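You operate a simulated robot arm through the tools that you are given. There is no shell and no other tool. Be economical: measure what you need, move in short steps, check, and stop when the job is done.

You are at the controls of a simulated two-armed robot. One attempt, no reset.

TASK
Count out what is wanted on the big green mat. At the end: exactly one of the tins from the corner drawer is on the big green mat; exactly one of the tubs from the top shelf of the white counter is on the big green mat; whatever was shut is shut again. Leave all else as you found it, and nothing knocked over (what rides in a drawer may roll over).

It is judged by the outcome, as a careful person would: the job done as asked, and still so three seconds after it is handed in. It fails if anything else is knocked over, pushed out of place, dropped, spilled or broken.

THE ROBOT
Two 7-joint arms with fingered hands on one trunk, on a base that drives. Base frame: it is fixed to the floor where the robot stands at the start and does not move with it; the origin is under the middle of the robot, x ahead of it, y to its left, z up. Lengths are in mm, angles in rad, forces in N, time in s.
The left shoulder is at the start at [64, 125, 1196], the right one opposite. With the tool pointing down near the work surface each hand reaches from about 100 to 660 mm from the robot's upright axis, wherever it stands, measured 20 degrees to its own side. Places, roughly: big green mat [700, 1200, 900]; corner drawer [-900, 1900, 800]; tin [-1000, 2000, 750]. Payload 3.6 kg a hand.
Tool frame (each hand has its own): the origin (TCP) lies between the finger pads and is the grasp point; the fingertips stand 30 mm ahead of it; z points along the fingers, y is the line along which they close. Largest opening 104 mm; the body of the gripper starts 35 mm behind the TCP. The gripper is a hand of 4 fingers: y runs from the thumb to the fingers, the wrist lies at [-15, -104, -178] in the tool frame, and closing takes about 1.5 s.
Orientation is that of the tool frame in the base frame, as [roll, pitch, yaw] about the fixed x, y, z axes, in that order (R = Rz(yaw) Ry(pitch) Rx(roll)). With the fingers straight down and the wrist toward the robot, the tool's x, y and z point along [0, 1, 0], [1, 0, 0] and [0, 0, -1] of the base frame.

THE INTERFACE
- The arms move only by the tool send_rows. It takes "left_plan", "right_plan" or both (then of equal length, played together; a hand with none holds still); each is a list of rows, each a list of 6 numbers: the shift along the tool's x, y, z in units of 20 mm (1.0 is 20 mm), then the turn, a rotation vector about the tool's x, y, z in units of 4 degrees (1.0 is 4 degrees). In form: [[tx, ty, tz, ax, ay, az], ...]. A call has 1 to 20 rows; each row shifts and turns the commanded pose from where the row before left it, along the tool's axes as they then stand. "left_hand" and "right_hand" are, for a hand that has rows, the finger opening in mm, from 0 to 104, set as the call begins (left out, the last holds). A call with a number of a shift or a turn outside -1 to 1 is refused whole. A row lasts 0.2 s, in which the tool goes at most 50 mm and 0.15 rad; a call with a longer step from one row to the next is refused whole, and so is a gripper value outside its range. A pose out of reach is approached as far as the arm can. The call stops where the force on the tool passes 40 N (or 10 N more than at its start, if that is more) or the arm is blocked; 0.2 s more then pass. The fingers move at their own pace (about 72 mm/s each) and stop on an object; they squeeze with about 22 N. The grip force told is the motor's: it shows also when the fingers shut on nothing. Time passes only in rows, and 0.2 s behind the last, so rows that do not move let the fingers close. The reply holds the time, the measured pose of the TCP, the force on the tool along the base axes, the opening and the grip force, in the units named above and with some noise.
- Cameras (640 x 400 px; columns grow to the right, rows downward): "scene" is now at [135.2, 29.8, 1291.8]; the picture's right is [0.51, -0.86, 0.00], its down [-0.79, -0.47, -0.39] and it looks along [0.33, 0.20, -0.92] (base axes); focal length 252 px, centre (320, 200). "left" rides on the left gripper at [-61, -92, -130] in its tool frame; the picture's right is [-0.81, -0.28, 0.52], its down [0.53, -0.71, 0.46] and it looks along [0.24, 0.64, 0.72] (tool axes); focal length 275 px, centre (320, 200). "right" rides on the right gripper at [61, -92, -130] in its tool frame; the picture's right is [-0.81, 0.28, -0.52], its down [-0.53, -0.71, 0.46] and it looks along [-0.24, 0.65, 0.72] (tool axes); focal length 275 px, centre (320, 200). There is no depth. A picture from a camera that has moved, and an enlarged one, comes with that camera's place and axes in the base frame and with its lens.
- capture(camera): a new picture of that camera. No time passes.
- move_column(by): slides the trunk up (or, below 0, down) by that many mm; the arms and the scene camera ride with it, the base frame stays. It gives what a move gives, with no picture.
- drive_base(legs): drives the robot by 1 to 6 legs, each [ahead, left, turn to the left] in mm, mm and rad, along the robot's own axes; the way and the turn of a leg run together, so that a leg with both is an arc; at most 1500 mm and 3.142 rad a leg. The arms and the cameras ride along, it lands a little off, and it stops where it bumps. It gives what a move gives.
- preshape(shape, hand): the hand has 4 fingers and takes this shape, open, in about a second: jaw (thumb against the fingers, like two jaws); tri (thumb and two fingers); tip (a fingertip pinch); poke (one finger out to press); point (the index stretched); flat (the hand flat); cup (the hand cupped); fist (a fist). The gripper value then closes the fingers along that shape, each until it touches; the sizes above hold for jaw. It gives what a move gives, with no picture.
- turn_head(pan, tilt): turns the head with the scene camera to pan (to the left, within 1.396 rad either way) and tilt (down, from -0.506 to 1.204), counted from straight ahead of the robot. It gives what a move gives.
- enlarge(camera, box): a new picture of the part [left, top, right, bottom] of that camera's present view, enlarged. No time passes.
- sign_off(): hands the job in; it is judged then, once.

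Go step by step. Nothing tells you exact positions but the pictures and the camera data: compare them with the known pose of the tool, close in by small moves and look again before you grip or let go. The budget is 165 turns and 118 pictures, counting those below and the enlarged ones. Unless the task says otherwise, let go and move clear before handing in, and close with one line.

The tools are called as name(argument=value, ...) on one line, values as JSON. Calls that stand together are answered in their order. send_rows: Moves the arms, as the interface text tells. Its arguments: {"type":"object","properties":{"left_plan":{"type":"array"},"left_hand":{"type":"number"},"right_plan":{"type":"array"},"right_hand":{"type":"number"}},"required":[]} The other tools are called the same way: move_column (by) slides the trunk up or down; preshape (shape, hand) gives the hand a shape; drive_base (legs) drives the base; turn_head (pan, tilt) turns the head that bears the scene camera; capture (camera) takes a picture; enlarge (camera, box) takes an enlarged picture of a part of a camera's view; sign_off () hands the job in.

At the start:

```text
clock: 0.0
left_tool_pos: [310.1, 175.0, 820.8]
left_ee_rot: [3.14, 0.0, 1.571]
left_contact_force: [-0.1, 0.0, -0.2]
left_grip_width: 103.8
left_gripper_force: 0.1
left_shape: jaw
right_tool_pos: [273.7, -98.2, 761.6]
right_ee_rot: [-3.141, 0.0, 1.57]
right_contact_force: [0.0, -0.1, 1.2]
right_grip_width: 103.4
right_gripper_force: 0.0
right_shape: jaw
trunk travel left (down, up): [-428.0, 108.0]
robot x, y, heading: [-1.7, 0.8, 0.003]
head pan, tilt: [0.538, 1.171]
```

scene: 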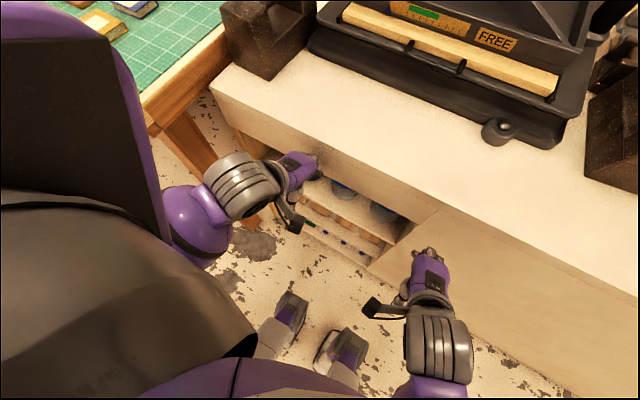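
right: 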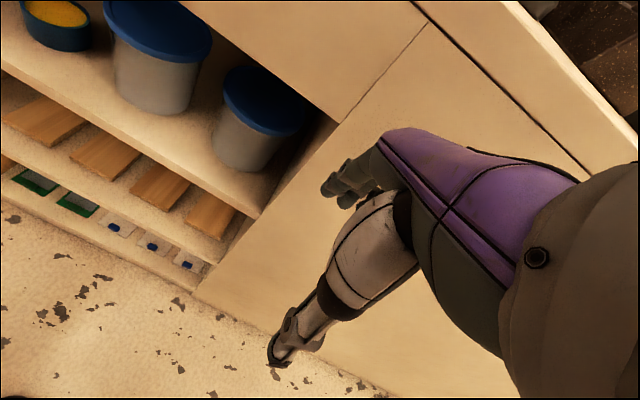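
left: 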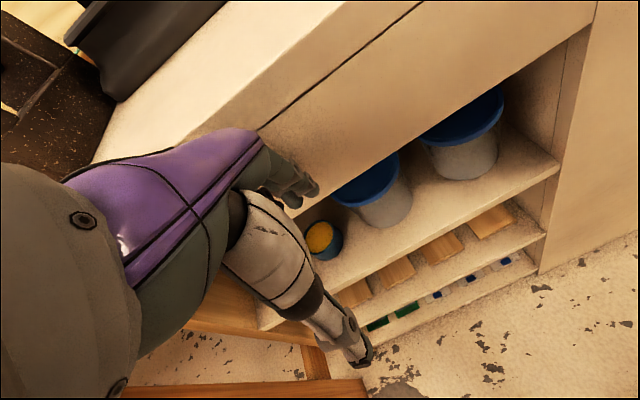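

The white counter is ahead of me, with an open shelf holding blue-lidded tubs, and a green mat lies to the left. I'll look around first.

turn_head(pan=1.0, tilt=0.4)

capture(camera="scene")

turn_head(pan=1.396, tilt=0.4)

capture(camera="scene")

turn_head(pan=0.0, tilt=0.7)

capture(camera="scene")

```text
clock: 1.1
left_tool_pos: [310.6, 175.4, 819.8]
left_ee_rot: [3.142, 0.0, 1.57]
left_contact_force: [-0.2, -0.9, -0.3]
left_grip_width: 103.4
left_gripper_force: 0.1
left_shape: jaw
right_tool_pos: [273.7, -98.5, 762.4]
right_ee_rot: [-3.141, 0.0, 1.57]
right_contact_force: [0.5, -0.1, 0.1]
right_grip_width: 103.5
right_gripper_force: 0.0
right_shape: jaw
trunk travel left (down, up): [-428.0, 108.0]
robot x, y, heading: [1.3, 1.3, -0.005]
head pan, tilt: [1.0, 0.4]
```

```text
114 pictures are left
camera scene: at [135.5, 77.9, 1352.8], right [0.84, -0.54, 0.0], down [-0.21, -0.33, -0.92], along [0.5, 0.77, -0.39], focal length 252 px, centre (320, 200)
```

scene: 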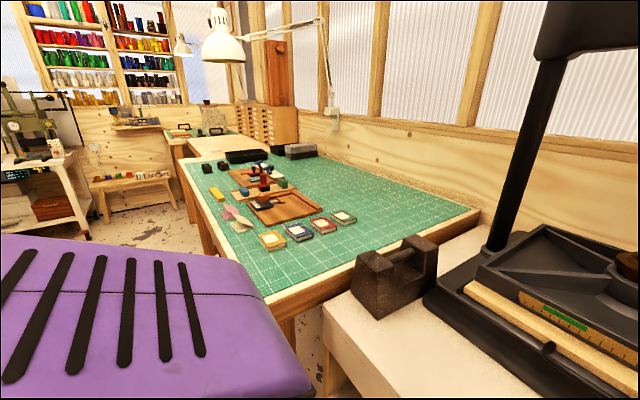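

```text
clock: 2.0
left_tool_pos: [309.7, 176.1, 821.3]
left_ee_rot: [3.14, 0.0, 1.571]
left_contact_force: [1.0, 0.1, 0.2]
left_grip_width: 103.7
left_gripper_force: 0.0
left_shape: jaw
right_tool_pos: [273.2, -99.4, 762.2]
right_ee_rot: [3.141, 0.0, 1.572]
right_contact_force: [0.6, 0.2, 0.5]
right_grip_width: 103.9
right_gripper_force: 0.0
right_shape: jaw
trunk travel left (down, up): [-428.0, 108.0]
robot x, y, heading: [1.4, 0.8, -0.001]
head pan, tilt: [1.396, 0.4]
```

```text
113 pictures are left
camera scene: at [101.5, 91.2, 1352.9], right [0.98, -0.17, 0.0], down [-0.07, -0.38, -0.92], along [0.16, 0.91, -0.39], focal length 252 px, centre (320, 200)
```

scene: 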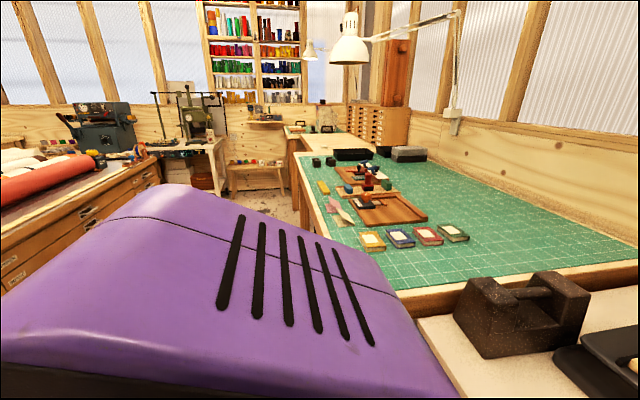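

```text
clock: 3.5
left_tool_pos: [310.2, 174.9, 820.8]
left_ee_rot: [3.141, 0.0, 1.57]
left_contact_force: [-0.8, -1.2, 0.3]
left_grip_width: 103.6
left_gripper_force: 0.1
left_shape: jaw
right_tool_pos: [272.4, -98.1, 760.7]
right_ee_rot: [3.141, 0.0, 1.573]
right_contact_force: [0.3, -0.1, 0.0]
right_grip_width: 104.1
right_gripper_force: 0.0
right_shape: jaw
trunk travel left (down, up): [-428.0, 108.0]
robot x, y, heading: [1.2, 1.9, -0.002]
head pan, tilt: [0.0, 0.7]
```

```text
112 pictures are left
camera scene: at [170.3, 0.1, 1326.1], right [0.0, -1.0, 0.0], down [-0.64, 0.0, -0.77], along [0.77, 0.0, -0.64], focal length 252 px, centre (320, 200)
```

scene: 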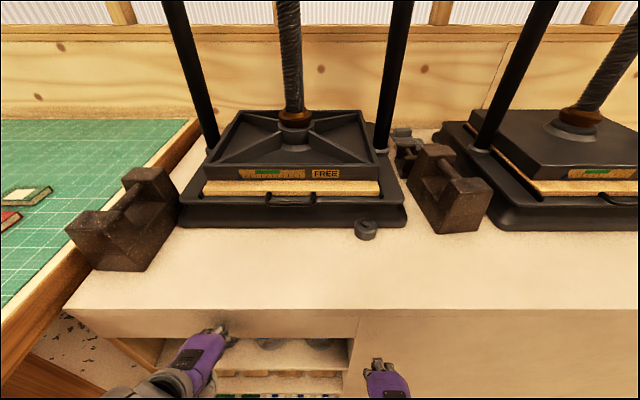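

Tubs stand on an open shelf under the counter. I'll back off a little, drop the trunk and look into the shelf.

drive_base(legs=[[-300, 0, 0]])

move_column(by=-400)

turn_head(pan=0.2, tilt=0.45)

capture(camera="scene")

```text
clock: 5.6
left_tool_pos: [6.3, 175.4, 820.5]
left_ee_rot: [-3.141, 0.001, 1.573]
left_contact_force: [-0.3, -0.5, -0.2]
left_grip_width: 103.7
left_gripper_force: 0.0
left_shape: jaw
right_tool_pos: [-30.0, -97.7, 760.7]
right_ee_rot: [3.139, -0.002, 1.575]
right_contact_force: [0.2, -0.3, 0.5]
right_grip_width: 103.8
right_gripper_force: 0.0
right_shape: jaw
trunk travel left (down, up): [-428.0, 108.0]
robot x, y, heading: [-300.6, 1.3, -0.004]
head pan, tilt: [0.0, 0.7]
```

```text
clock: 7.7
left_tool_pos: [-44.1, 175.4, 551.2]
left_ee_rot: [-2.903, -0.001, 1.573]
left_contact_force: [0.6, 0.5, 0.3]
left_grip_width: 103.9
left_gripper_force: 0.1
left_shape: jaw
right_tool_pos: [-82.6, -96.2, 508.0]
right_ee_rot: [-2.938, -0.013, 1.569]
right_contact_force: [0.5, -1.5, 6.2]
right_grip_width: 103.8
right_gripper_force: 0.1
right_shape: jaw
trunk travel left (down, up): [-203.0, 333.0]
robot x, y, heading: [-302.4, 2.6, -0.001]
head pan, tilt: [0.0, 0.7]
stopped: the force on the tool passed its limit (the readings are from after the stop); the commanded pose is now the measured one
```

```text
clock: 8.5
left_tool_pos: [-43.9, 174.9, 550.9]
left_ee_rot: [-2.904, 0.0, 1.571]
left_contact_force: [-0.1, -0.2, -0.1]
left_grip_width: 103.8
left_gripper_force: 0.1
left_shape: jaw
right_tool_pos: [-83.6, -96.5, 508.9]
right_ee_rot: [-2.938, -0.01, 1.569]
right_contact_force: [0.9, -1.8, 4.4]
right_grip_width: 104.1
right_gripper_force: 0.1
right_shape: jaw
trunk travel left (down, up): [-203.0, 333.0]
robot x, y, heading: [-301.9, -2.8, -0.0]
head pan, tilt: [0.201, 0.45]
```

```text
111 pictures are left
camera scene: at [-68.1, 18.5, 1119.3], right [0.2, -0.98, 0.0], down [-0.43, -0.09, -0.9], along [0.88, 0.18, -0.44], focal length 252 px, centre (320, 200)
```

scene: 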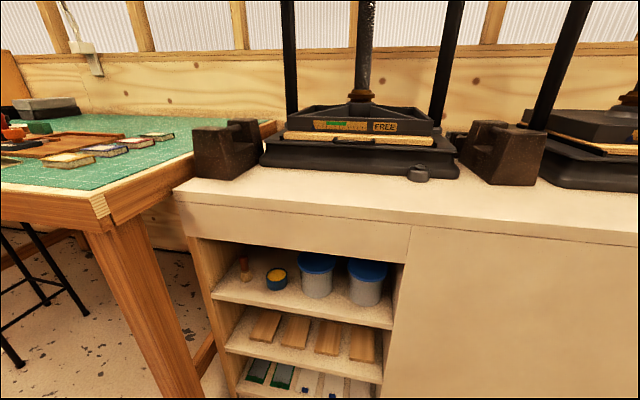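

enlarge(camera="scene", box=[190, 230, 430, 380])

```text
2.67 times, centred on (310, 305) of scene
camera zoom: at [-68.1, 18.5, 1119.3], right [0.2, -0.98, 0.0], down [-0.43, -0.09, -0.9], along [0.88, 0.18, -0.44], focal length 672 px, centre (347, -80)
```

zoom: 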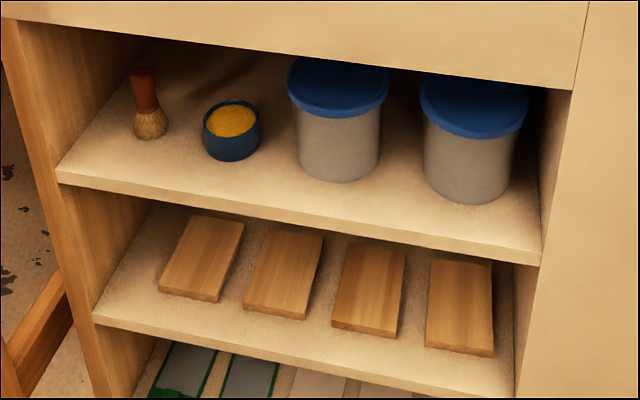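

The upper shelf floor is at z≈560 with two blue-lidded tubs: the left one around (475, 135), the right one close to the side wall. I'll take the left one, using the right hand pointing forward, so I'll raise the trunk a bit and reorient.

move_column(by=100)

send_rows(right_plan=[[-0.3, 1, 0, -0.97, 0, 0], [-0.3, 1, 0, -0.97, 0, 0], [-0.3, 1, 0, -0.97, 0, 0], [-0.3, 1, 0, 0, 0, 0], [-0.3, 1, 0, 0, 0, 0], [-0.3, 1, 0, 0, 0, 0], [-0.3, 1, 0, 0, 0, 0], [-0.3, 1, 0, 0, 0, 0], [-0.3, 1, 0, 0, 0, 0], [-0.3, 1, 0, 0, 0, 0]])

send_rows(right_plan=[[0, 0, 0, -0.962, -0.962, -0.962], [0, 0, 0, -0.962, -0.962, -0.962], [0, 0, 0, -0.962, -0.962, -0.962], [0, 0, 0, -0.962, -0.962, -0.962], [0, 0, 0, -0.962, -0.962, -0.962], [0, 0, 0, -0.962, -0.962, -0.962], [0, 0, 0, -0.962, -0.962, -0.962], [0, 0, 0, -0.962, -0.962, -0.962], [0, 0, 0, -0.962, -0.962, -0.962], [0, 0, 0, -0.962, -0.962, -0.962], [0, 0, 0, -0.962, -0.962, -0.962], [0, 0, 0, -0.962, -0.962, -0.962], [0, 0, 0, -0.962, -0.962, -0.962], [0, 0, 0, -0.962, -0.962, -0.962], [0, 0, 0, -0.962, -0.962, -0.962], [0, 0, 0, -0.962, -0.962, -0.962], [0, 0, 0, -0.962, -0.962, -0.962], [0, 0, 0, -0.962, -0.962, -0.962]])

turn_head(pan=0.0, tilt=0.6)

capture(camera="scene")

```text
clock: 9.8
left_tool_pos: [-27.7, 175.4, 666.0]
left_ee_rot: [-2.995, 0.0, 1.572]
left_contact_force: [-0.2, 0.5, -0.2]
left_grip_width: 104.0
left_gripper_force: 0.0
left_shape: jaw
right_tool_pos: [-62.0, -97.3, 620.6]
right_ee_rot: [-3.028, -0.01, 1.57]
right_contact_force: [0.4, -0.5, 0.1]
right_grip_width: 103.6
right_gripper_force: 0.1
right_shape: jaw
trunk travel left (down, up): [-303.0, 233.0]
robot x, y, heading: [-302.1, 1.6, 0.001]
head pan, tilt: [0.201, 0.45]
```

```text
clock: 12.0
left_tool_pos: [-29.2, 175.0, 665.5]
left_ee_rot: [-2.994, 0.0, 1.572]
left_contact_force: [-1.2, -0.2, -0.3]
left_grip_width: 104.0
left_gripper_force: 0.0
left_shape: jaw
right_tool_pos: [136.7, -157.8, 629.2]
right_ee_rot: [3.053, -0.014, 1.571]
right_contact_force: [-0.1, 0.4, -0.4]
right_grip_width: 103.7
right_gripper_force: 0.1
right_shape: jaw
trunk travel left (down, up): [-303.0, 233.0]
robot x, y, heading: [-304.7, -2.1, -0.004]
head pan, tilt: [0.201, 0.45]
```

```text
clock: 15.8
left_tool_pos: [-27.7, 176.6, 665.9]
left_ee_rot: [-2.996, -0.001, 1.573]
left_contact_force: [0.5, 0.1, -0.2]
left_grip_width: 103.7
left_gripper_force: 0.0
left_shape: jaw
right_tool_pos: [135.7, -156.8, 629.7]
right_ee_rot: [0.12, 1.479, 0.12]
right_contact_force: [0.4, 0.3, -0.6]
right_grip_width: 103.9
right_gripper_force: 0.1
right_shape: jaw
trunk travel left (down, up): [-303.0, 233.0]
robot x, y, heading: [-303.3, -3.2, -0.002]
head pan, tilt: [0.201, 0.45]
```

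```text
clock: 16.6
left_tool_pos: [-27.5, 175.5, 666.1]
left_ee_rot: [-2.996, 0.0, 1.571]
left_contact_force: [-0.6, -0.1, -0.9]
left_grip_width: 103.7
left_gripper_force: 0.0
left_shape: jaw
right_tool_pos: [136.8, -157.1, 629.7]
right_ee_rot: [0.123, 1.483, 0.119]
right_contact_force: [-0.3, 0.1, 0.6]
right_grip_width: 104.2
right_gripper_force: 0.1
right_shape: jaw
trunk travel left (down, up): [-303.0, 233.0]
robot x, y, heading: [-304.5, -0.3, -0.001]
head pan, tilt: [0.0, 0.6]
```

```text
109 pictures are left
camera scene: at [-96.8, 0.2, 1208.0], right [0.0, -1.0, 0.0], down [-0.56, 0.0, -0.83], along [0.83, 0.0, -0.56], focal length 252 px, centre (320, 200)
```

scene: 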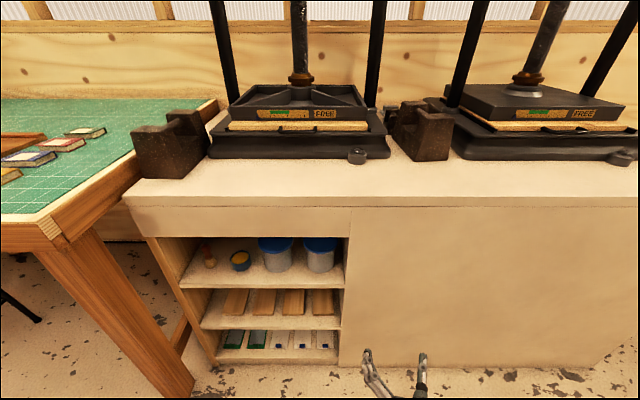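

drive_base(legs=[[0, 150, 0]])

send_rows(right_plan=[[0.15, 1, 0, 0, 0.6, 0], [0.15, 1, 0, 0, 0.65, 0], [0.15, 1, 0, 0, 0, 0], [0.15, 1, 0, 0, 0, 0], [0.15, 1, 0, 0, 0, 0], [0.15, 1, 0, 0, 0, 0], [0.15, 1, 0, 0, 0, 0]])

capture(camera="right")

capture(camera="scene")

```text
clock: 17.9
left_tool_pos: [-28.5, 326.3, 665.9]
left_ee_rot: [-2.995, 0.0, 1.573]
left_contact_force: [-0.4, 1.4, -0.2]
left_grip_width: 103.8
left_gripper_force: 0.0
left_shape: jaw
right_tool_pos: [136.3, -5.8, 631.3]
right_ee_rot: [0.12, 1.48, 0.118]
right_contact_force: [0.0, 0.1, 0.8]
right_grip_width: 104.0
right_gripper_force: 0.1
right_shape: jaw
trunk travel left (down, up): [-303.0, 233.0]
robot x, y, heading: [-303.5, 150.2, 0.002]
head pan, tilt: [0.0, 0.6]
```

```text
clock: 19.5
left_tool_pos: [-28.9, 325.3, 665.8]
left_ee_rot: [-2.994, -0.001, 1.571]
left_contact_force: [0.0, -0.4, -0.1]
left_grip_width: 103.6
left_gripper_force: 0.1
left_shape: jaw
right_tool_pos: [136.5, 133.8, 610.7]
right_ee_rot: [1.171, 1.559, 1.169]
right_contact_force: [0.0, -0.5, -0.4]
right_grip_width: 103.8
right_gripper_force: 0.0
right_shape: jaw
trunk travel left (down, up): [-303.0, 233.0]
robot x, y, heading: [-302.1, 152.7, 0.006]
head pan, tilt: [0.0, 0.6]
```

```text
108 pictures are left
camera right: at [5.9, 43.7, 548.5], right [-0.52, 0.27, 0.81], down [0.45, -0.72, 0.53], along [0.72, 0.64, 0.25], focal length 275 px, centre (320, 200)
```

right: 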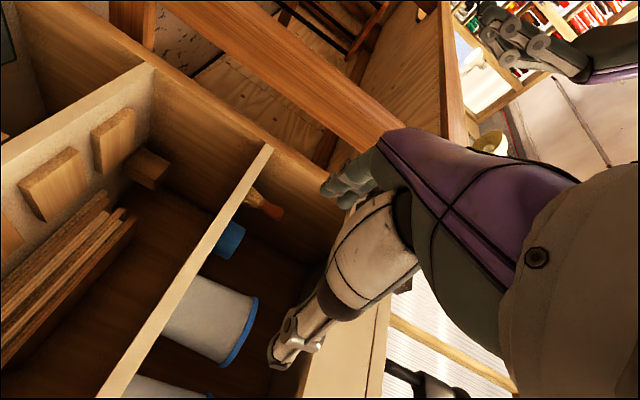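

```text
107 pictures are left
camera scene: at [-97.2, 151.2, 1207.9], right [0.0, -1.0, 0.0], down [-0.56, 0.0, -0.83], along [0.83, 0.0, -0.56], focal length 252 px, centre (320, 200)
```

scene: 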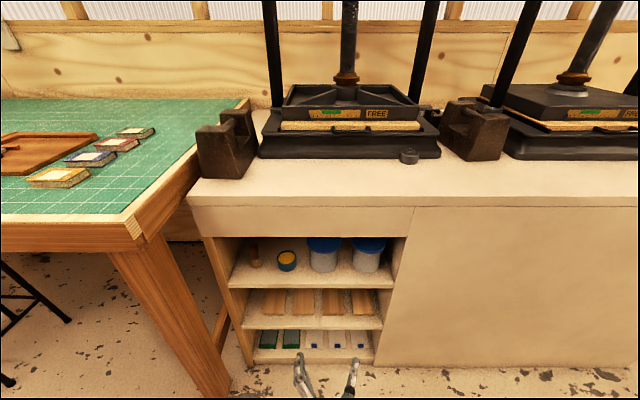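

enlarge(camera="scene", box=[240, 220, 400, 320])

enlarge(camera="right", box=[120, 150, 440, 350])

```text
4.00 times, centred on (320, 270) of scene
camera zoom: at [-97.2, 151.2, 1207.9], right [0.0, -1.0, 0.0], down [-0.56, 0.0, -0.83], along [0.83, 0.0, -0.56], focal length 1008 px, centre (320, -80)
```

zoom: 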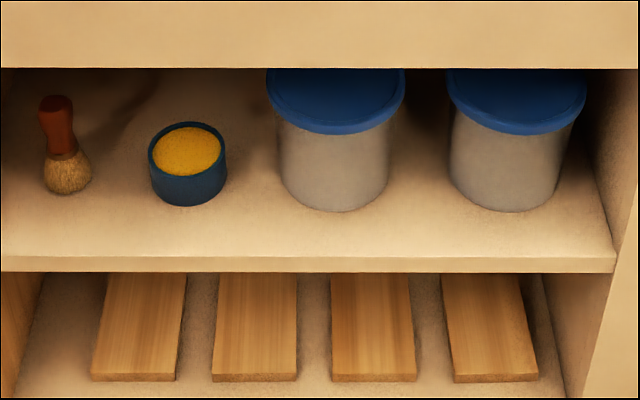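

```text
2.00 times, centred on (280, 250) of right
camera zoom: at [5.9, 43.7, 548.5], right [-0.52, 0.27, 0.81], down [0.45, -0.72, 0.53], along [0.72, 0.64, 0.25], focal length 551 px, centre (400, 100)
```

zoom: 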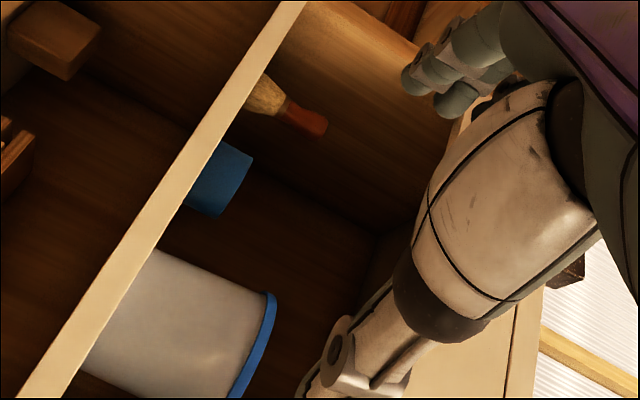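

drive_base(legs=[[250, 0, 0]])

turn_head(pan=0.0, tilt=0.9)

capture(camera="scene")

capture(camera="right")

capture(camera="left")

```text
clock: 21.4
left_tool_pos: [220.6, 325.4, 665.7]
left_ee_rot: [-2.997, 0.001, 1.572]
left_contact_force: [0.1, 0.0, -0.1]
left_grip_width: 103.8
left_gripper_force: 0.0
left_shape: jaw
right_tool_pos: [383.5, 134.1, 609.6]
right_ee_rot: [1.391, 1.56, 1.39]
right_contact_force: [0.3, 0.0, 0.7]
right_grip_width: 103.6
right_gripper_force: 0.0
right_shape: jaw
trunk travel left (down, up): [-303.0, 233.0]
robot x, y, heading: [-56.2, 151.6, 0.003]
head pan, tilt: [0.0, 0.6]
```

```text
clock: 22.1
left_tool_pos: [220.3, 327.1, 666.4]
left_ee_rot: [-2.996, 0.001, 1.572]
left_contact_force: [-0.5, 0.1, -1.2]
left_grip_width: 103.6
left_gripper_force: 0.2
left_shape: jaw
right_tool_pos: [384.0, 133.8, 610.2]
right_ee_rot: [1.35, 1.559, 1.348]
right_contact_force: [-0.2, -0.5, -0.4]
right_grip_width: 103.8
right_gripper_force: 0.1
right_shape: jaw
trunk travel left (down, up): [-303.0, 233.0]
robot x, y, heading: [-55.0, 148.9, 0.003]
head pan, tilt: [0.0, 0.901]
```

```text
104 pictures are left
camera scene: at [138.5, 151.5, 1183.2], right [0.0, -1.0, 0.0], down [-0.78, 0.0, -0.62], along [0.62, 0.0, -0.78], focal length 252 px, centre (320, 200)
```

scene: 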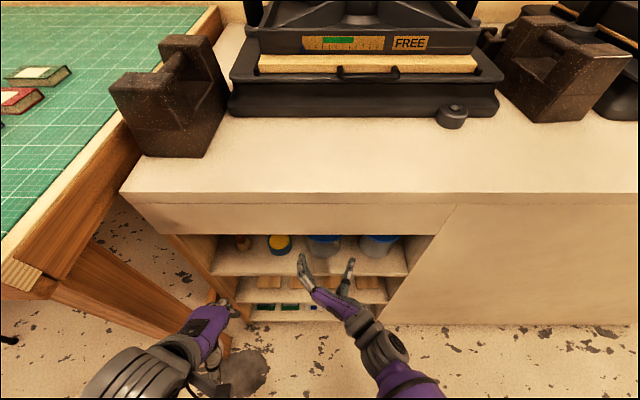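

```text
103 pictures are left
camera right: at [254.3, 43.8, 548.5], right [-0.52, 0.27, 0.81], down [0.45, -0.72, 0.53], along [0.72, 0.64, 0.25], focal length 275 px, centre (320, 200)
```

right: 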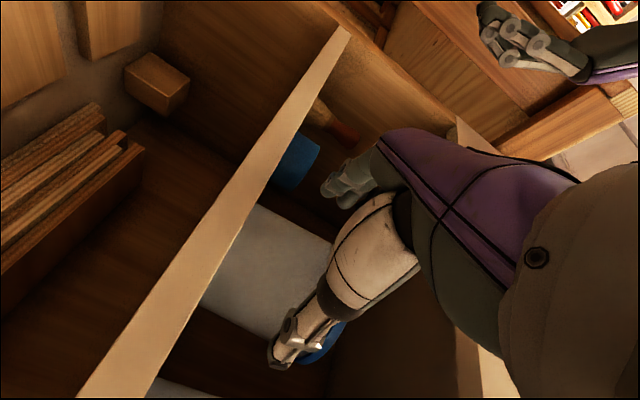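

```text
102 pictures are left
camera left: at [148.2, 265.2, 808.3], right [-0.35, -0.81, -0.47], down [-0.77, 0.53, -0.35], along [0.53, 0.24, -0.81], focal length 275 px, centre (320, 200)
```

left: 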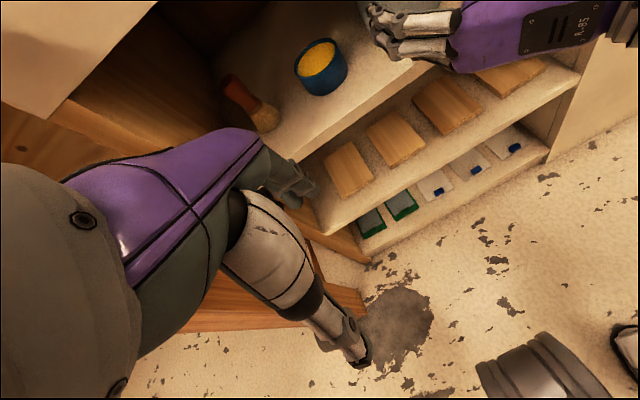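

enlarge(camera="scene", box=[240, 220, 400, 320])

```text
4.00 times, centred on (320, 270) of scene
camera zoom: at [138.5, 151.5, 1183.2], right [0.0, -1.0, 0.0], down [-0.78, 0.0, -0.62], along [0.62, 0.0, -0.78], focal length 1008 px, centre (320, -80)
```

zoom: 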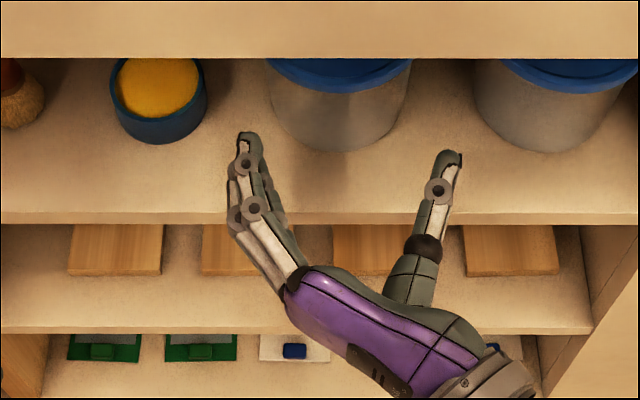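

Fingers straddle the tub line, about 6 mm too far right. I'll correct and slide forward around the tub.

send_rows(right_plan=[[-0.35, 0.28, 0, 0, 0, 0], [0, 0, 0.7, 0, 0, 0], [0, 0, 0.7, 0, 0, 0], [0, 0, 0.7, 0, 0, 0], [0, 0, 0.7, 0, 0, 0], [0, 0, 0.7, 0, 0, 0], [0, 0, 0.6, 0, 0, 0]])

enlarge(camera="scene", box=[240, 220, 400, 320])

capture(camera="right")

```text
clock: 23.8
left_tool_pos: [219.7, 327.4, 665.1]
left_ee_rot: [-2.996, -0.001, 1.573]
left_contact_force: [0.3, 0.0, 0.8]
left_grip_width: 103.6
left_gripper_force: 0.1
left_shape: jaw
right_tool_pos: [466.4, 139.3, 619.1]
right_ee_rot: [1.409, 1.561, 1.409]
right_contact_force: [0.5, -0.3, -0.3]
right_grip_width: 103.9
right_gripper_force: 0.0
right_shape: jaw
trunk travel left (down, up): [-303.0, 233.0]
robot x, y, heading: [-53.6, 148.1, 0.004]
head pan, tilt: [0.0, 0.901]
```

```text
4.00 times, centred on (320, 270) of scene
camera zoom: at [138.6, 151.5, 1183.1], right [0.0, -1.0, 0.0], down [-0.78, 0.0, -0.62], along [0.62, 0.0, -0.78], focal length 1008 px, centre (320, -80)
```

zoom: 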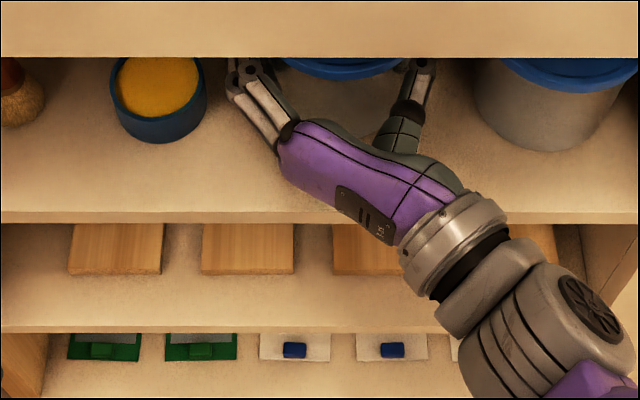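

```text
99 pictures are left
camera right: at [336.3, 49.1, 556.1], right [-0.52, 0.27, 0.81], down [0.45, -0.72, 0.53], along [0.72, 0.64, 0.25], focal length 275 px, centre (320, 200)
```

right: 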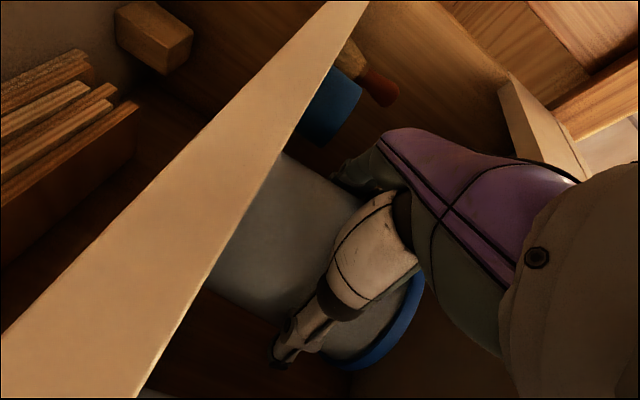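

send_rows(right_plan=[[0, 0, 0, 0, 0, 0], [0, 0, 0, 0, 0, 0], [0, 0, 0, 0, 0, 0], [0, 0, 0, 0, 0, 0], [0, 0, 0, 0, 0, 0], [0, 0, 0, 0, 0, 0]], right_hand=40)

enlarge(camera="scene", box=[240, 220, 400, 320])

```text
clock: 25.1
left_tool_pos: [219.4, 326.6, 666.2]
left_ee_rot: [-2.996, 0.001, 1.573]
left_contact_force: [-0.1, 0.5, 0.1]
left_grip_width: 103.9
left_gripper_force: 0.1
left_shape: jaw
right_tool_pos: [465.8, 140.0, 619.2]
right_ee_rot: [1.268, 1.56, 1.265]
right_contact_force: [-0.7, -0.6, 0.8]
right_grip_width: 93.4
right_gripper_force: 22.1
right_shape: jaw
trunk travel left (down, up): [-303.0, 233.0]
robot x, y, heading: [-53.6, 151.0, -0.003]
head pan, tilt: [0.0, 0.901]
```

```text
4.00 times, centred on (320, 270) of scene
camera zoom: at [138.5, 151.5, 1183.1], right [0.0, -1.0, 0.0], down [-0.78, 0.0, -0.62], along [0.62, 0.0, -0.78], focal length 1008 px, centre (320, -80)
```

zoom: 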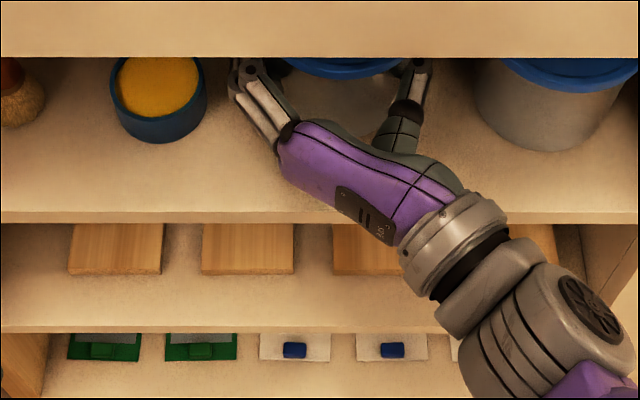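

Gripped at 93 mm. Lift 40 mm and look.

send_rows(right_plan=[[-0.4, 0, 0, 0, 0, 0], [-0.5, 0, 0, 0, 0, 0], [-0.5, 0, 0, 0, 0, 0], [-0.6, 0, 0, 0, 0, 0]])

capture(camera="scene")

capture(camera="right")

```text
clock: 26.1
left_tool_pos: [220.2, 327.5, 666.6]
left_ee_rot: [-2.995, -0.001, 1.572]
left_contact_force: [0.6, 0.2, -0.8]
left_grip_width: 103.6
left_gripper_force: 0.1
left_shape: jaw
right_tool_pos: [466.0, 138.4, 657.7]
right_ee_rot: [1.389, 1.561, 1.386]
right_contact_force: [0.1, 0.2, 0.0]
right_grip_width: 93.3
right_gripper_force: 22.5
right_shape: jaw
trunk travel left (down, up): [-303.0, 233.0]
robot x, y, heading: [-51.5, 150.1, 0.005]
head pan, tilt: [0.0, 0.901]
```

```text
97 pictures are left
camera scene: at [138.5, 151.4, 1183.1], right [0.0, -1.0, 0.0], down [-0.78, 0.0, -0.62], along [0.62, 0.0, -0.78], focal length 252 px, centre (320, 200)
```

scene: 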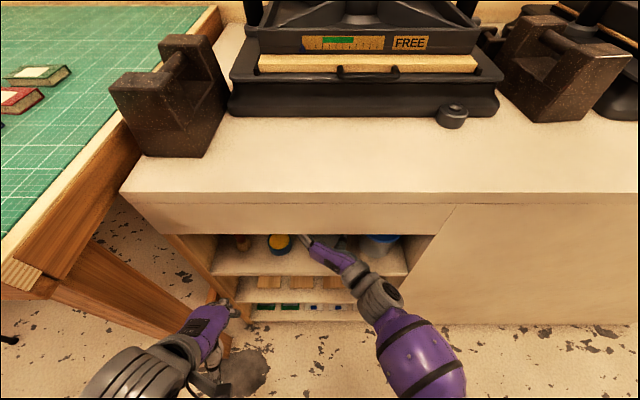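

```text
96 pictures are left
camera right: at [336.3, 48.9, 595.3], right [-0.52, 0.27, 0.81], down [0.45, -0.72, 0.53], along [0.72, 0.64, 0.25], focal length 275 px, centre (320, 200)
```

right: 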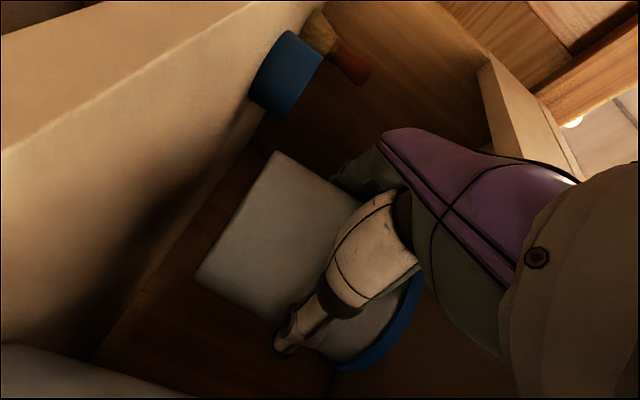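

Tub is up and upright. I back straight out, then raise.

drive_base(legs=[[-350, 0, 0]])

move_column(by=100)

turn_head(pan=0.6, tilt=0.5)

capture(camera="scene")

```text
clock: 28.4
left_tool_pos: [-125.3, 325.3, 665.5]
left_ee_rot: [-2.995, 0.0, 1.568]
left_contact_force: [0.5, -0.1, -0.9]
left_grip_width: 103.7
left_gripper_force: 0.0
left_shape: jaw
right_tool_pos: [119.7, 137.7, 657.7]
right_ee_rot: [1.353, 1.559, 1.348]
right_contact_force: [-0.5, 0.3, -0.2]
right_grip_width: 93.4
right_gripper_force: 21.9
right_shape: jaw
trunk travel left (down, up): [-303.0, 233.0]
robot x, y, heading: [-398.2, 151.4, 0.001]
head pan, tilt: [0.0, 0.901]
```

```text
clock: 29.7
left_tool_pos: [-97.6, 325.0, 784.0]
left_ee_rot: [-3.102, -0.001, 1.569]
left_contact_force: [1.5, -0.3, 0.2]
left_grip_width: 103.7
left_gripper_force: 0.1
left_shape: jaw
right_tool_pos: [145.0, 137.1, 801.8]
right_ee_rot: [0.1, 1.462, 0.096]
right_contact_force: [-0.1, -0.2, -1.3]
right_grip_width: 93.3
right_gripper_force: 21.8
right_shape: jaw
trunk travel left (down, up): [-403.0, 133.0]
robot x, y, heading: [-402.2, 149.6, -0.005]
head pan, tilt: [0.0, 0.901]
```

```text
clock: 30.7
left_tool_pos: [-99.5, 325.2, 784.5]
left_ee_rot: [-3.101, 0.001, 1.569]
left_contact_force: [-0.9, 0.0, 0.1]
left_grip_width: 103.7
left_gripper_force: 0.0
left_shape: jaw
right_tool_pos: [145.4, 138.7, 803.2]
right_ee_rot: [0.098, 1.463, 0.094]
right_contact_force: [0.8, -0.1, -0.5]
right_grip_width: 93.3
right_gripper_force: 21.7
right_shape: jaw
trunk travel left (down, up): [-403.0, 133.0]
robot x, y, heading: [-397.9, 150.3, -0.003]
head pan, tilt: [0.6, 0.499]
```

```text
95 pictures are left
camera scene: at [-230.0, 202.2, 1316.3], right [0.56, -0.83, 0.0], down [-0.4, -0.27, -0.88], along [0.73, 0.49, -0.48], focal length 252 px, centre (320, 200)
```

scene: 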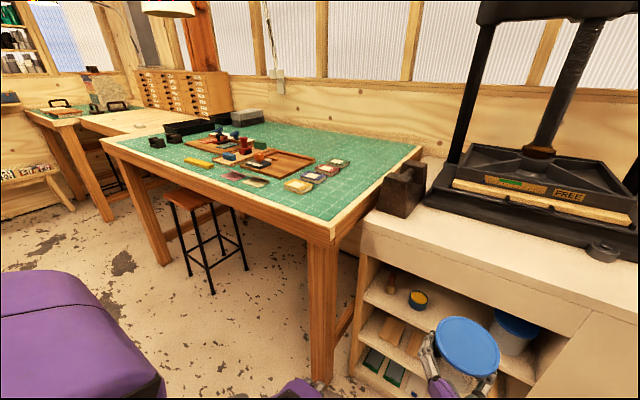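

The tub hangs level in the right hand; raising the trunk pitches the hand up slightly, so I correct that as I go. I'll raise both arms above the table before driving left.

send_rows(right_plan=[[-0.5, 0, 0, 0, 0.4, 0], [-0.5, 0, 0, 0, 0.4, 0], [-0.5, 0, 0, 0, 0.4, 0], [-0.5, 0, 0, 0, 0.35, 0], [-0.5, 0, 0, 0, 0, 0], [-0.5, 0, 0, 0, 0, 0]], left_plan=[[0, 0, -1, 0, 0, 0], [0, 0, -1, 0, 0, 0], [0, 0, -1, 0, 0, 0], [0, 0, -1, 0, 0, 0], [0, 0, -1, 0, 0, 0], [0, 0, -1, 0, 0, 0]])

move_column(by=100)

capture(camera="right")

```text
clock: 32.1
left_tool_pos: [-35.3, 322.2, 846.2]
left_ee_rot: [-3.099, 0.001, 1.569]
left_contact_force: [0.7, 0.0, -0.6]
left_grip_width: 103.9
left_gripper_force: 0.1
left_shape: jaw
left hand out of reach, approached as far as the arm can: row 1, 2, 3, 4, 5, 6
right_tool_pos: [143.9, 137.5, 862.9]
right_ee_rot: [1.595, 1.558, 1.592]
right_contact_force: [-0.8, 1.3, -0.7]
right_grip_width: 93.3
right_gripper_force: 22.1
right_shape: jaw
trunk travel left (down, up): [-403.0, 133.0]
robot x, y, heading: [-399.3, 150.2, 0.002]
head pan, tilt: [0.6, 0.499]
```

```text
clock: 33.5
left_tool_pos: [-6.6, 322.4, 1033.1]
left_ee_rot: [2.949, -0.001, 1.57]
left_contact_force: [-0.7, 0.1, -1.2]
left_grip_width: 103.5
left_gripper_force: 0.0
left_shape: jaw
right_tool_pos: [161.7, 136.7, 1090.7]
right_ee_rot: [0.041, 1.337, 0.039]
right_contact_force: [-0.1, 0.1, -0.4]
right_grip_width: 93.5
right_gripper_force: 21.7
right_shape: jaw
trunk travel left (down, up): [-503.0, 33.0]
robot x, y, heading: [-401.6, 148.7, 0.004]
head pan, tilt: [0.6, 0.499]
```

```text
94 pictures are left
camera right: at [49.3, 46.7, 1000.1], right [-0.69, 0.27, 0.67], down [0.32, -0.72, 0.62], along [0.65, 0.64, 0.41], focal length 275 px, centre (320, 200)
```

right: 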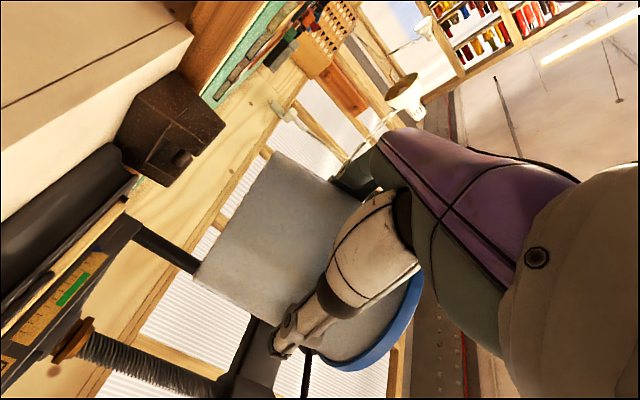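

send_rows(right_plan=[[0, 0, 0, 0, 0.84, 0], [0, 0, 0, 0, 0.84, 0], [0, 0, 0, 0, 0.84, 0], [0, 0, 0, 0, 0.8, 0]])

drive_base(legs=[[0, 465, 0]])

turn_head(pan=0.0, tilt=0.7)

capture(camera="scene")

```text
clock: 34.5
left_tool_pos: [-7.6, 322.3, 1033.0]
left_ee_rot: [2.95, 0.0, 1.57]
left_contact_force: [-0.4, 0.0, 0.3]
left_grip_width: 103.7
left_gripper_force: 0.1
left_shape: jaw
right_tool_pos: [162.2, 136.8, 1092.5]
right_ee_rot: [1.222, 1.56, 1.219]
right_contact_force: [-0.6, 0.1, 0.1]
right_grip_width: 93.2
right_gripper_force: 22.3
right_shape: jaw
trunk travel left (down, up): [-503.0, 33.0]
robot x, y, heading: [-400.0, 154.9, -0.001]
head pan, tilt: [0.6, 0.499]
```

```text
clock: 37.3
left_tool_pos: [-7.6, 792.5, 1033.0]
left_ee_rot: [2.948, 0.0, 1.572]
left_contact_force: [0.2, 0.0, 0.1]
left_grip_width: 103.8
left_gripper_force: 0.2
left_shape: jaw
right_tool_pos: [162.6, 608.9, 1091.8]
right_ee_rot: [1.256, 1.559, 1.258]
right_contact_force: [-0.1, 0.7, -0.4]
right_grip_width: 93.5
right_gripper_force: 21.6
right_shape: jaw
trunk travel left (down, up): [-503.0, 33.0]
robot x, y, heading: [-398.3, 622.3, -0.003]
head pan, tilt: [0.6, 0.499]
```

```text
clock: 38.3
left_tool_pos: [-7.3, 793.5, 1033.1]
left_ee_rot: [2.949, 0.002, 1.572]
left_contact_force: [-0.1, -0.5, -0.8]
left_grip_width: 103.7
left_gripper_force: 0.1
left_shape: jaw
right_tool_pos: [161.7, 609.0, 1090.6]
right_ee_rot: [1.365, 1.56, 1.367]
right_contact_force: [0.6, -1.0, -0.7]
right_grip_width: 93.4
right_gripper_force: 21.9
right_shape: jaw
trunk travel left (down, up): [-503.0, 33.0]
robot x, y, heading: [-399.2, 624.4, -0.001]
head pan, tilt: [0.0, 0.7]
```

```text
93 pictures are left
camera scene: at [-275.8, 622.3, 1413.4], right [0.0, -1.0, 0.0], down [-0.64, 0.0, -0.77], along [0.77, 0.0, -0.64], focal length 252 px, centre (320, 200)
```

scene: 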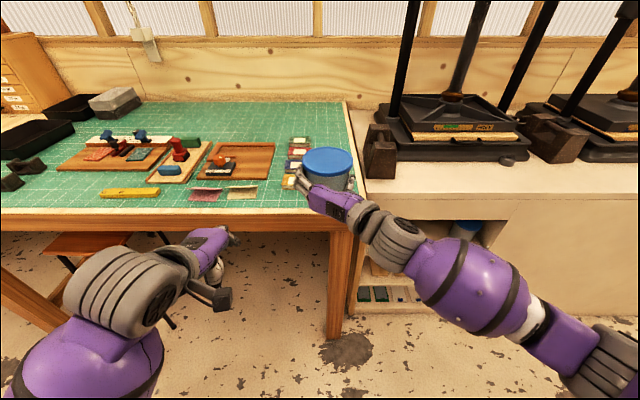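

enlarge(camera="scene", box=[200, 120, 400, 245])

```text
3.20 times, centred on (300, 182) of scene
camera zoom: at [-275.8, 622.3, 1413.4], right [0.0, -1.0, 0.0], down [-0.64, 0.0, -0.77], along [0.77, 0.0, -0.64], focal length 807 px, centre (384, 256)
```

zoom: 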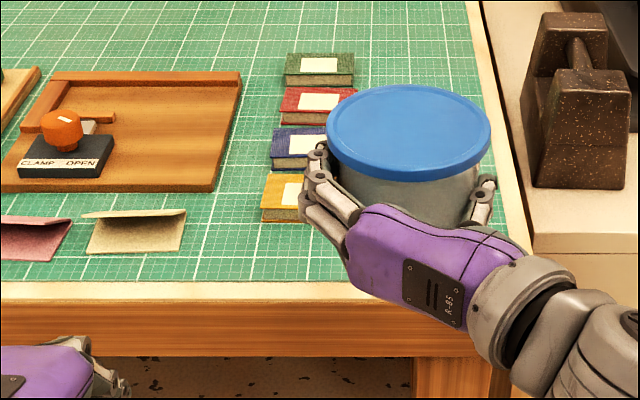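

Mat here spans x≥303, y≥489 with the pads beyond y≈684. I'll set the tub at about (410, 578).

drive_base(legs=[[228, -31, 0]])

send_rows(right_plan=[[1, 0, 0, 0, 0, 0], [1, 0, 0, 0, 0, 0], [1, 0, 0, 0, 0, 0], [1, 0, 0, 0, 0, 0]])

turn_head(pan=0.0, tilt=0.9)

capture(camera="scene")

capture(camera="left")

```text
clock: 40.0
left_tool_pos: [225.3, 763.2, 1033.1]
left_ee_rot: [2.949, 0.001, 1.574]
left_contact_force: [0.4, 0.6, 0.5]
left_grip_width: 103.8
left_gripper_force: 0.0
left_shape: jaw
right_tool_pos: [396.2, 579.3, 1090.5]
right_ee_rot: [1.372, 1.561, 1.375]
right_contact_force: [-0.6, -0.5, -0.3]
right_grip_width: 93.1
right_gripper_force: 22.2
right_shape: jaw
trunk travel left (down, up): [-503.0, 33.0]
robot x, y, heading: [-166.4, 590.9, 0.002]
head pan, tilt: [0.0, 0.7]
```

```text
clock: 41.0
left_tool_pos: [224.1, 763.2, 1032.7]
left_ee_rot: [2.95, 0.0, 1.573]
left_contact_force: [0.2, 0.9, -0.2]
left_grip_width: 103.9
left_gripper_force: 0.1
left_shape: jaw
right_tool_pos: [395.8, 581.0, 1012.3]
right_ee_rot: [1.377, 1.56, 1.38]
right_contact_force: [-0.4, 0.0, -0.3]
right_grip_width: 93.5
right_gripper_force: 22.4
right_shape: jaw
trunk travel left (down, up): [-503.0, 33.0]
robot x, y, heading: [-166.2, 591.6, 0.001]
head pan, tilt: [0.0, 0.7]
```

```text
clock: 41.8
left_tool_pos: [225.0, 763.7, 1032.8]
left_ee_rot: [2.949, 0.0, 1.575]
left_contact_force: [-0.1, -0.4, 0.0]
left_grip_width: 103.6
left_gripper_force: 0.1
left_shape: jaw
right_tool_pos: [395.6, 580.0, 1013.0]
right_ee_rot: [1.295, 1.561, 1.299]
right_contact_force: [0.2, 0.5, -0.4]
right_grip_width: 93.4
right_gripper_force: 22.3
right_shape: jaw
trunk travel left (down, up): [-503.0, 33.0]
robot x, y, heading: [-167.4, 590.3, 0.002]
head pan, tilt: [0.0, 0.901]
```

```text
91 pictures are left
camera scene: at [-51.9, 591.9, 1397.3], right [0.0, -1.0, 0.0], down [-0.78, 0.0, -0.62], along [0.62, 0.0, -0.78], focal length 252 px, centre (320, 200)
```

scene: 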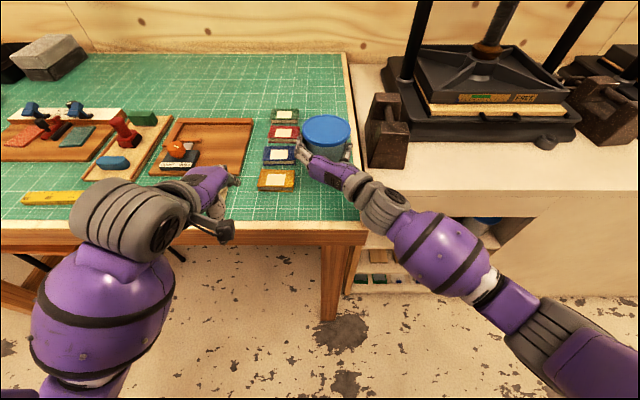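

```text
90 pictures are left
camera left: at [109.8, 702.7, 1143.4], right [-0.17, -0.81, -0.56], down [-0.61, 0.53, -0.58], along [0.77, 0.25, -0.59], focal length 275 px, centre (320, 200)
```

left: 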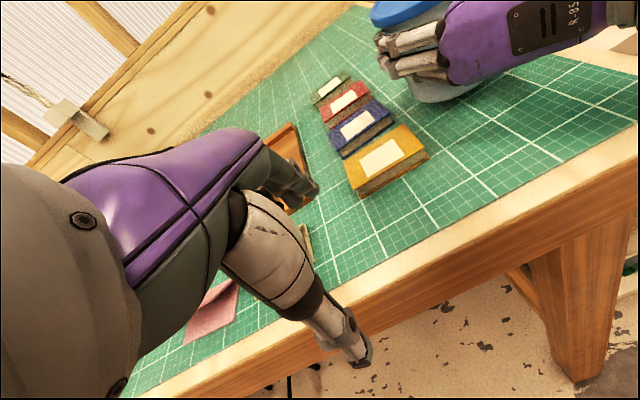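

send_rows(right_plan=[[0.6, 0, 0, 0, 0, 0], [0.6, 0, 0, 0, 0, 0], [0.5, 0, 0, 0, 0, 0]])

capture(camera="left")

```text
clock: 42.2
left_tool_pos: [221.6, 763.2, 1034.4]
left_ee_rot: [2.944, 0.0, 1.573]
left_contact_force: [-0.6, 0.6, -0.5]
left_grip_width: 103.9
left_gripper_force: 0.1
left_shape: jaw
right_tool_pos: [395.5, 579.3, 1014.3]
right_ee_rot: [0.631, 1.537, 0.633]
right_contact_force: [-13.1, -4.2, 24.3]
right_grip_width: 93.3
right_gripper_force: 21.7
right_shape: jaw
trunk travel left (down, up): [-503.0, 33.0]
robot x, y, heading: [-167.6, 592.4, -0.001]
head pan, tilt: [0.0, 0.901]
stopped in row 2 (right hand): the force on the tool passed its limit (the readings are from after the stop); the commanded pose is now the measured one
```

```text
89 pictures are left
camera left: at [107.2, 701.6, 1144.5], right [-0.17, -0.81, -0.56], down [-0.61, 0.53, -0.58], along [0.77, 0.25, -0.59], focal length 275 px, centre (320, 200)
```

left: 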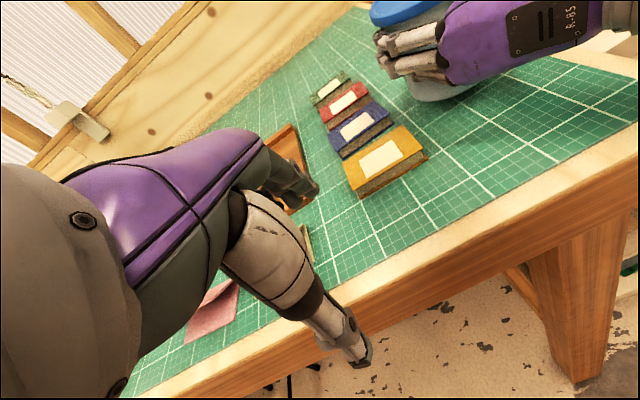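

enlarge(camera="left", box=[320, 0, 640, 200])

enlarge(camera="scene", box=[240, 90, 400, 190])

capture(camera="right")

```text
2.00 times, centred on (480, 100) of left
camera zoom: at [107.2, 701.6, 1144.5], right [-0.17, -0.81, -0.56], down [-0.61, 0.53, -0.58], along [0.77, 0.25, -0.59], focal length 551 px, centre (0, 400)
```

zoom: 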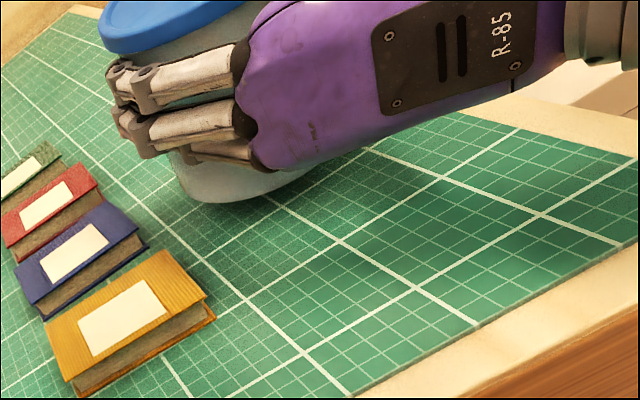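

```text
4.00 times, centred on (320, 140) of scene
camera zoom: at [-55.3, 590.9, 1397.8], right [0.0, -1.0, 0.0], down [-0.78, 0.0, -0.62], along [0.62, 0.0, -0.78], focal length 1008 px, centre (320, 440)
```

zoom: 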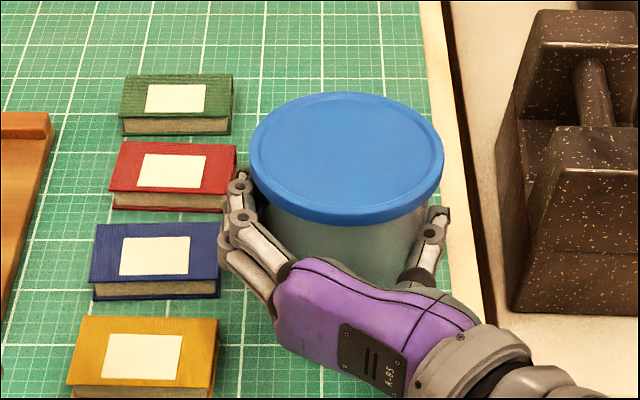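

```text
86 pictures are left
camera right: at [268.2, 489.1, 947.6], right [-0.54, 0.26, 0.8], down [0.44, -0.72, 0.53], along [0.72, 0.64, 0.28], focal length 275 px, centre (320, 200)
```

right: 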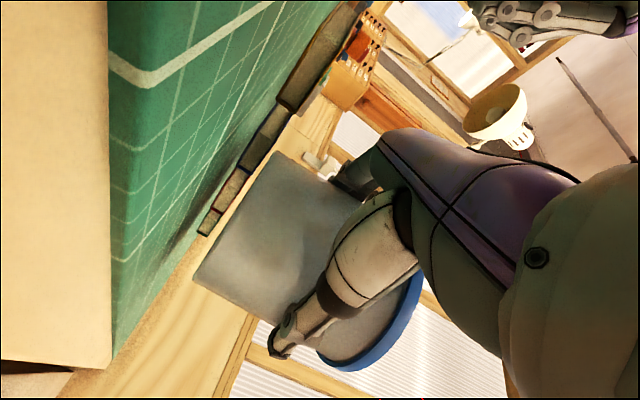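

The contact was the hand camera touching the table, since the mat is at about z 937; the tub bottom is still ~18 mm above it. I'll lift, level and pull back so that the camera hangs in front of the table edge.

send_rows(right_plan=[[-0.75, 0, 0, 0, 0.4, -0.29], [0, 0, -0.9, 0, 0, 0], [0, 0, -0.9, 0, 0, 0], [0, 0, -0.9, 0, 0, 0], [0, 0, -0.8, 0, 0, 0], [0, 0, 0, 0, 0, 0]])

capture(camera="right")

capture(camera="scene")

```text
clock: 43.6
left_tool_pos: [225.2, 764.5, 1032.3]
left_ee_rot: [2.949, -0.001, 1.572]
left_contact_force: [0.2, 0.1, 0.2]
left_grip_width: 103.9
left_gripper_force: 0.1
left_shape: jaw
right_tool_pos: [328.3, 581.1, 1024.6]
right_ee_rot: [-2.72, 1.56, -2.715]
right_contact_force: [0.1, 0.2, -0.2]
right_grip_width: 93.5
right_gripper_force: 22.3
right_shape: jaw
trunk travel left (down, up): [-503.0, 33.0]
robot x, y, heading: [-167.0, 590.0, -0.003]
head pan, tilt: [0.0, 0.901]
```

```text
85 pictures are left
camera right: at [197.8, 488.8, 964.6], right [-0.51, 0.28, 0.81], down [0.46, -0.71, 0.53], along [0.72, 0.65, 0.23], focal length 275 px, centre (320, 200)
```

right: 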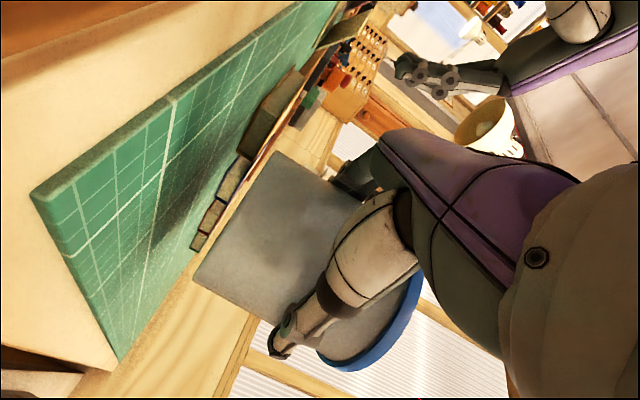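

```text
84 pictures are left
camera scene: at [-51.9, 591.8, 1397.3], right [0.0, -1.0, 0.0], down [-0.78, 0.0, -0.62], along [0.62, 0.0, -0.78], focal length 252 px, centre (320, 200)
```

scene: 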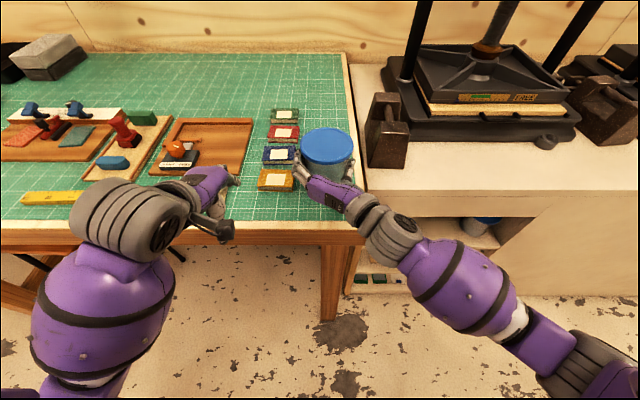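

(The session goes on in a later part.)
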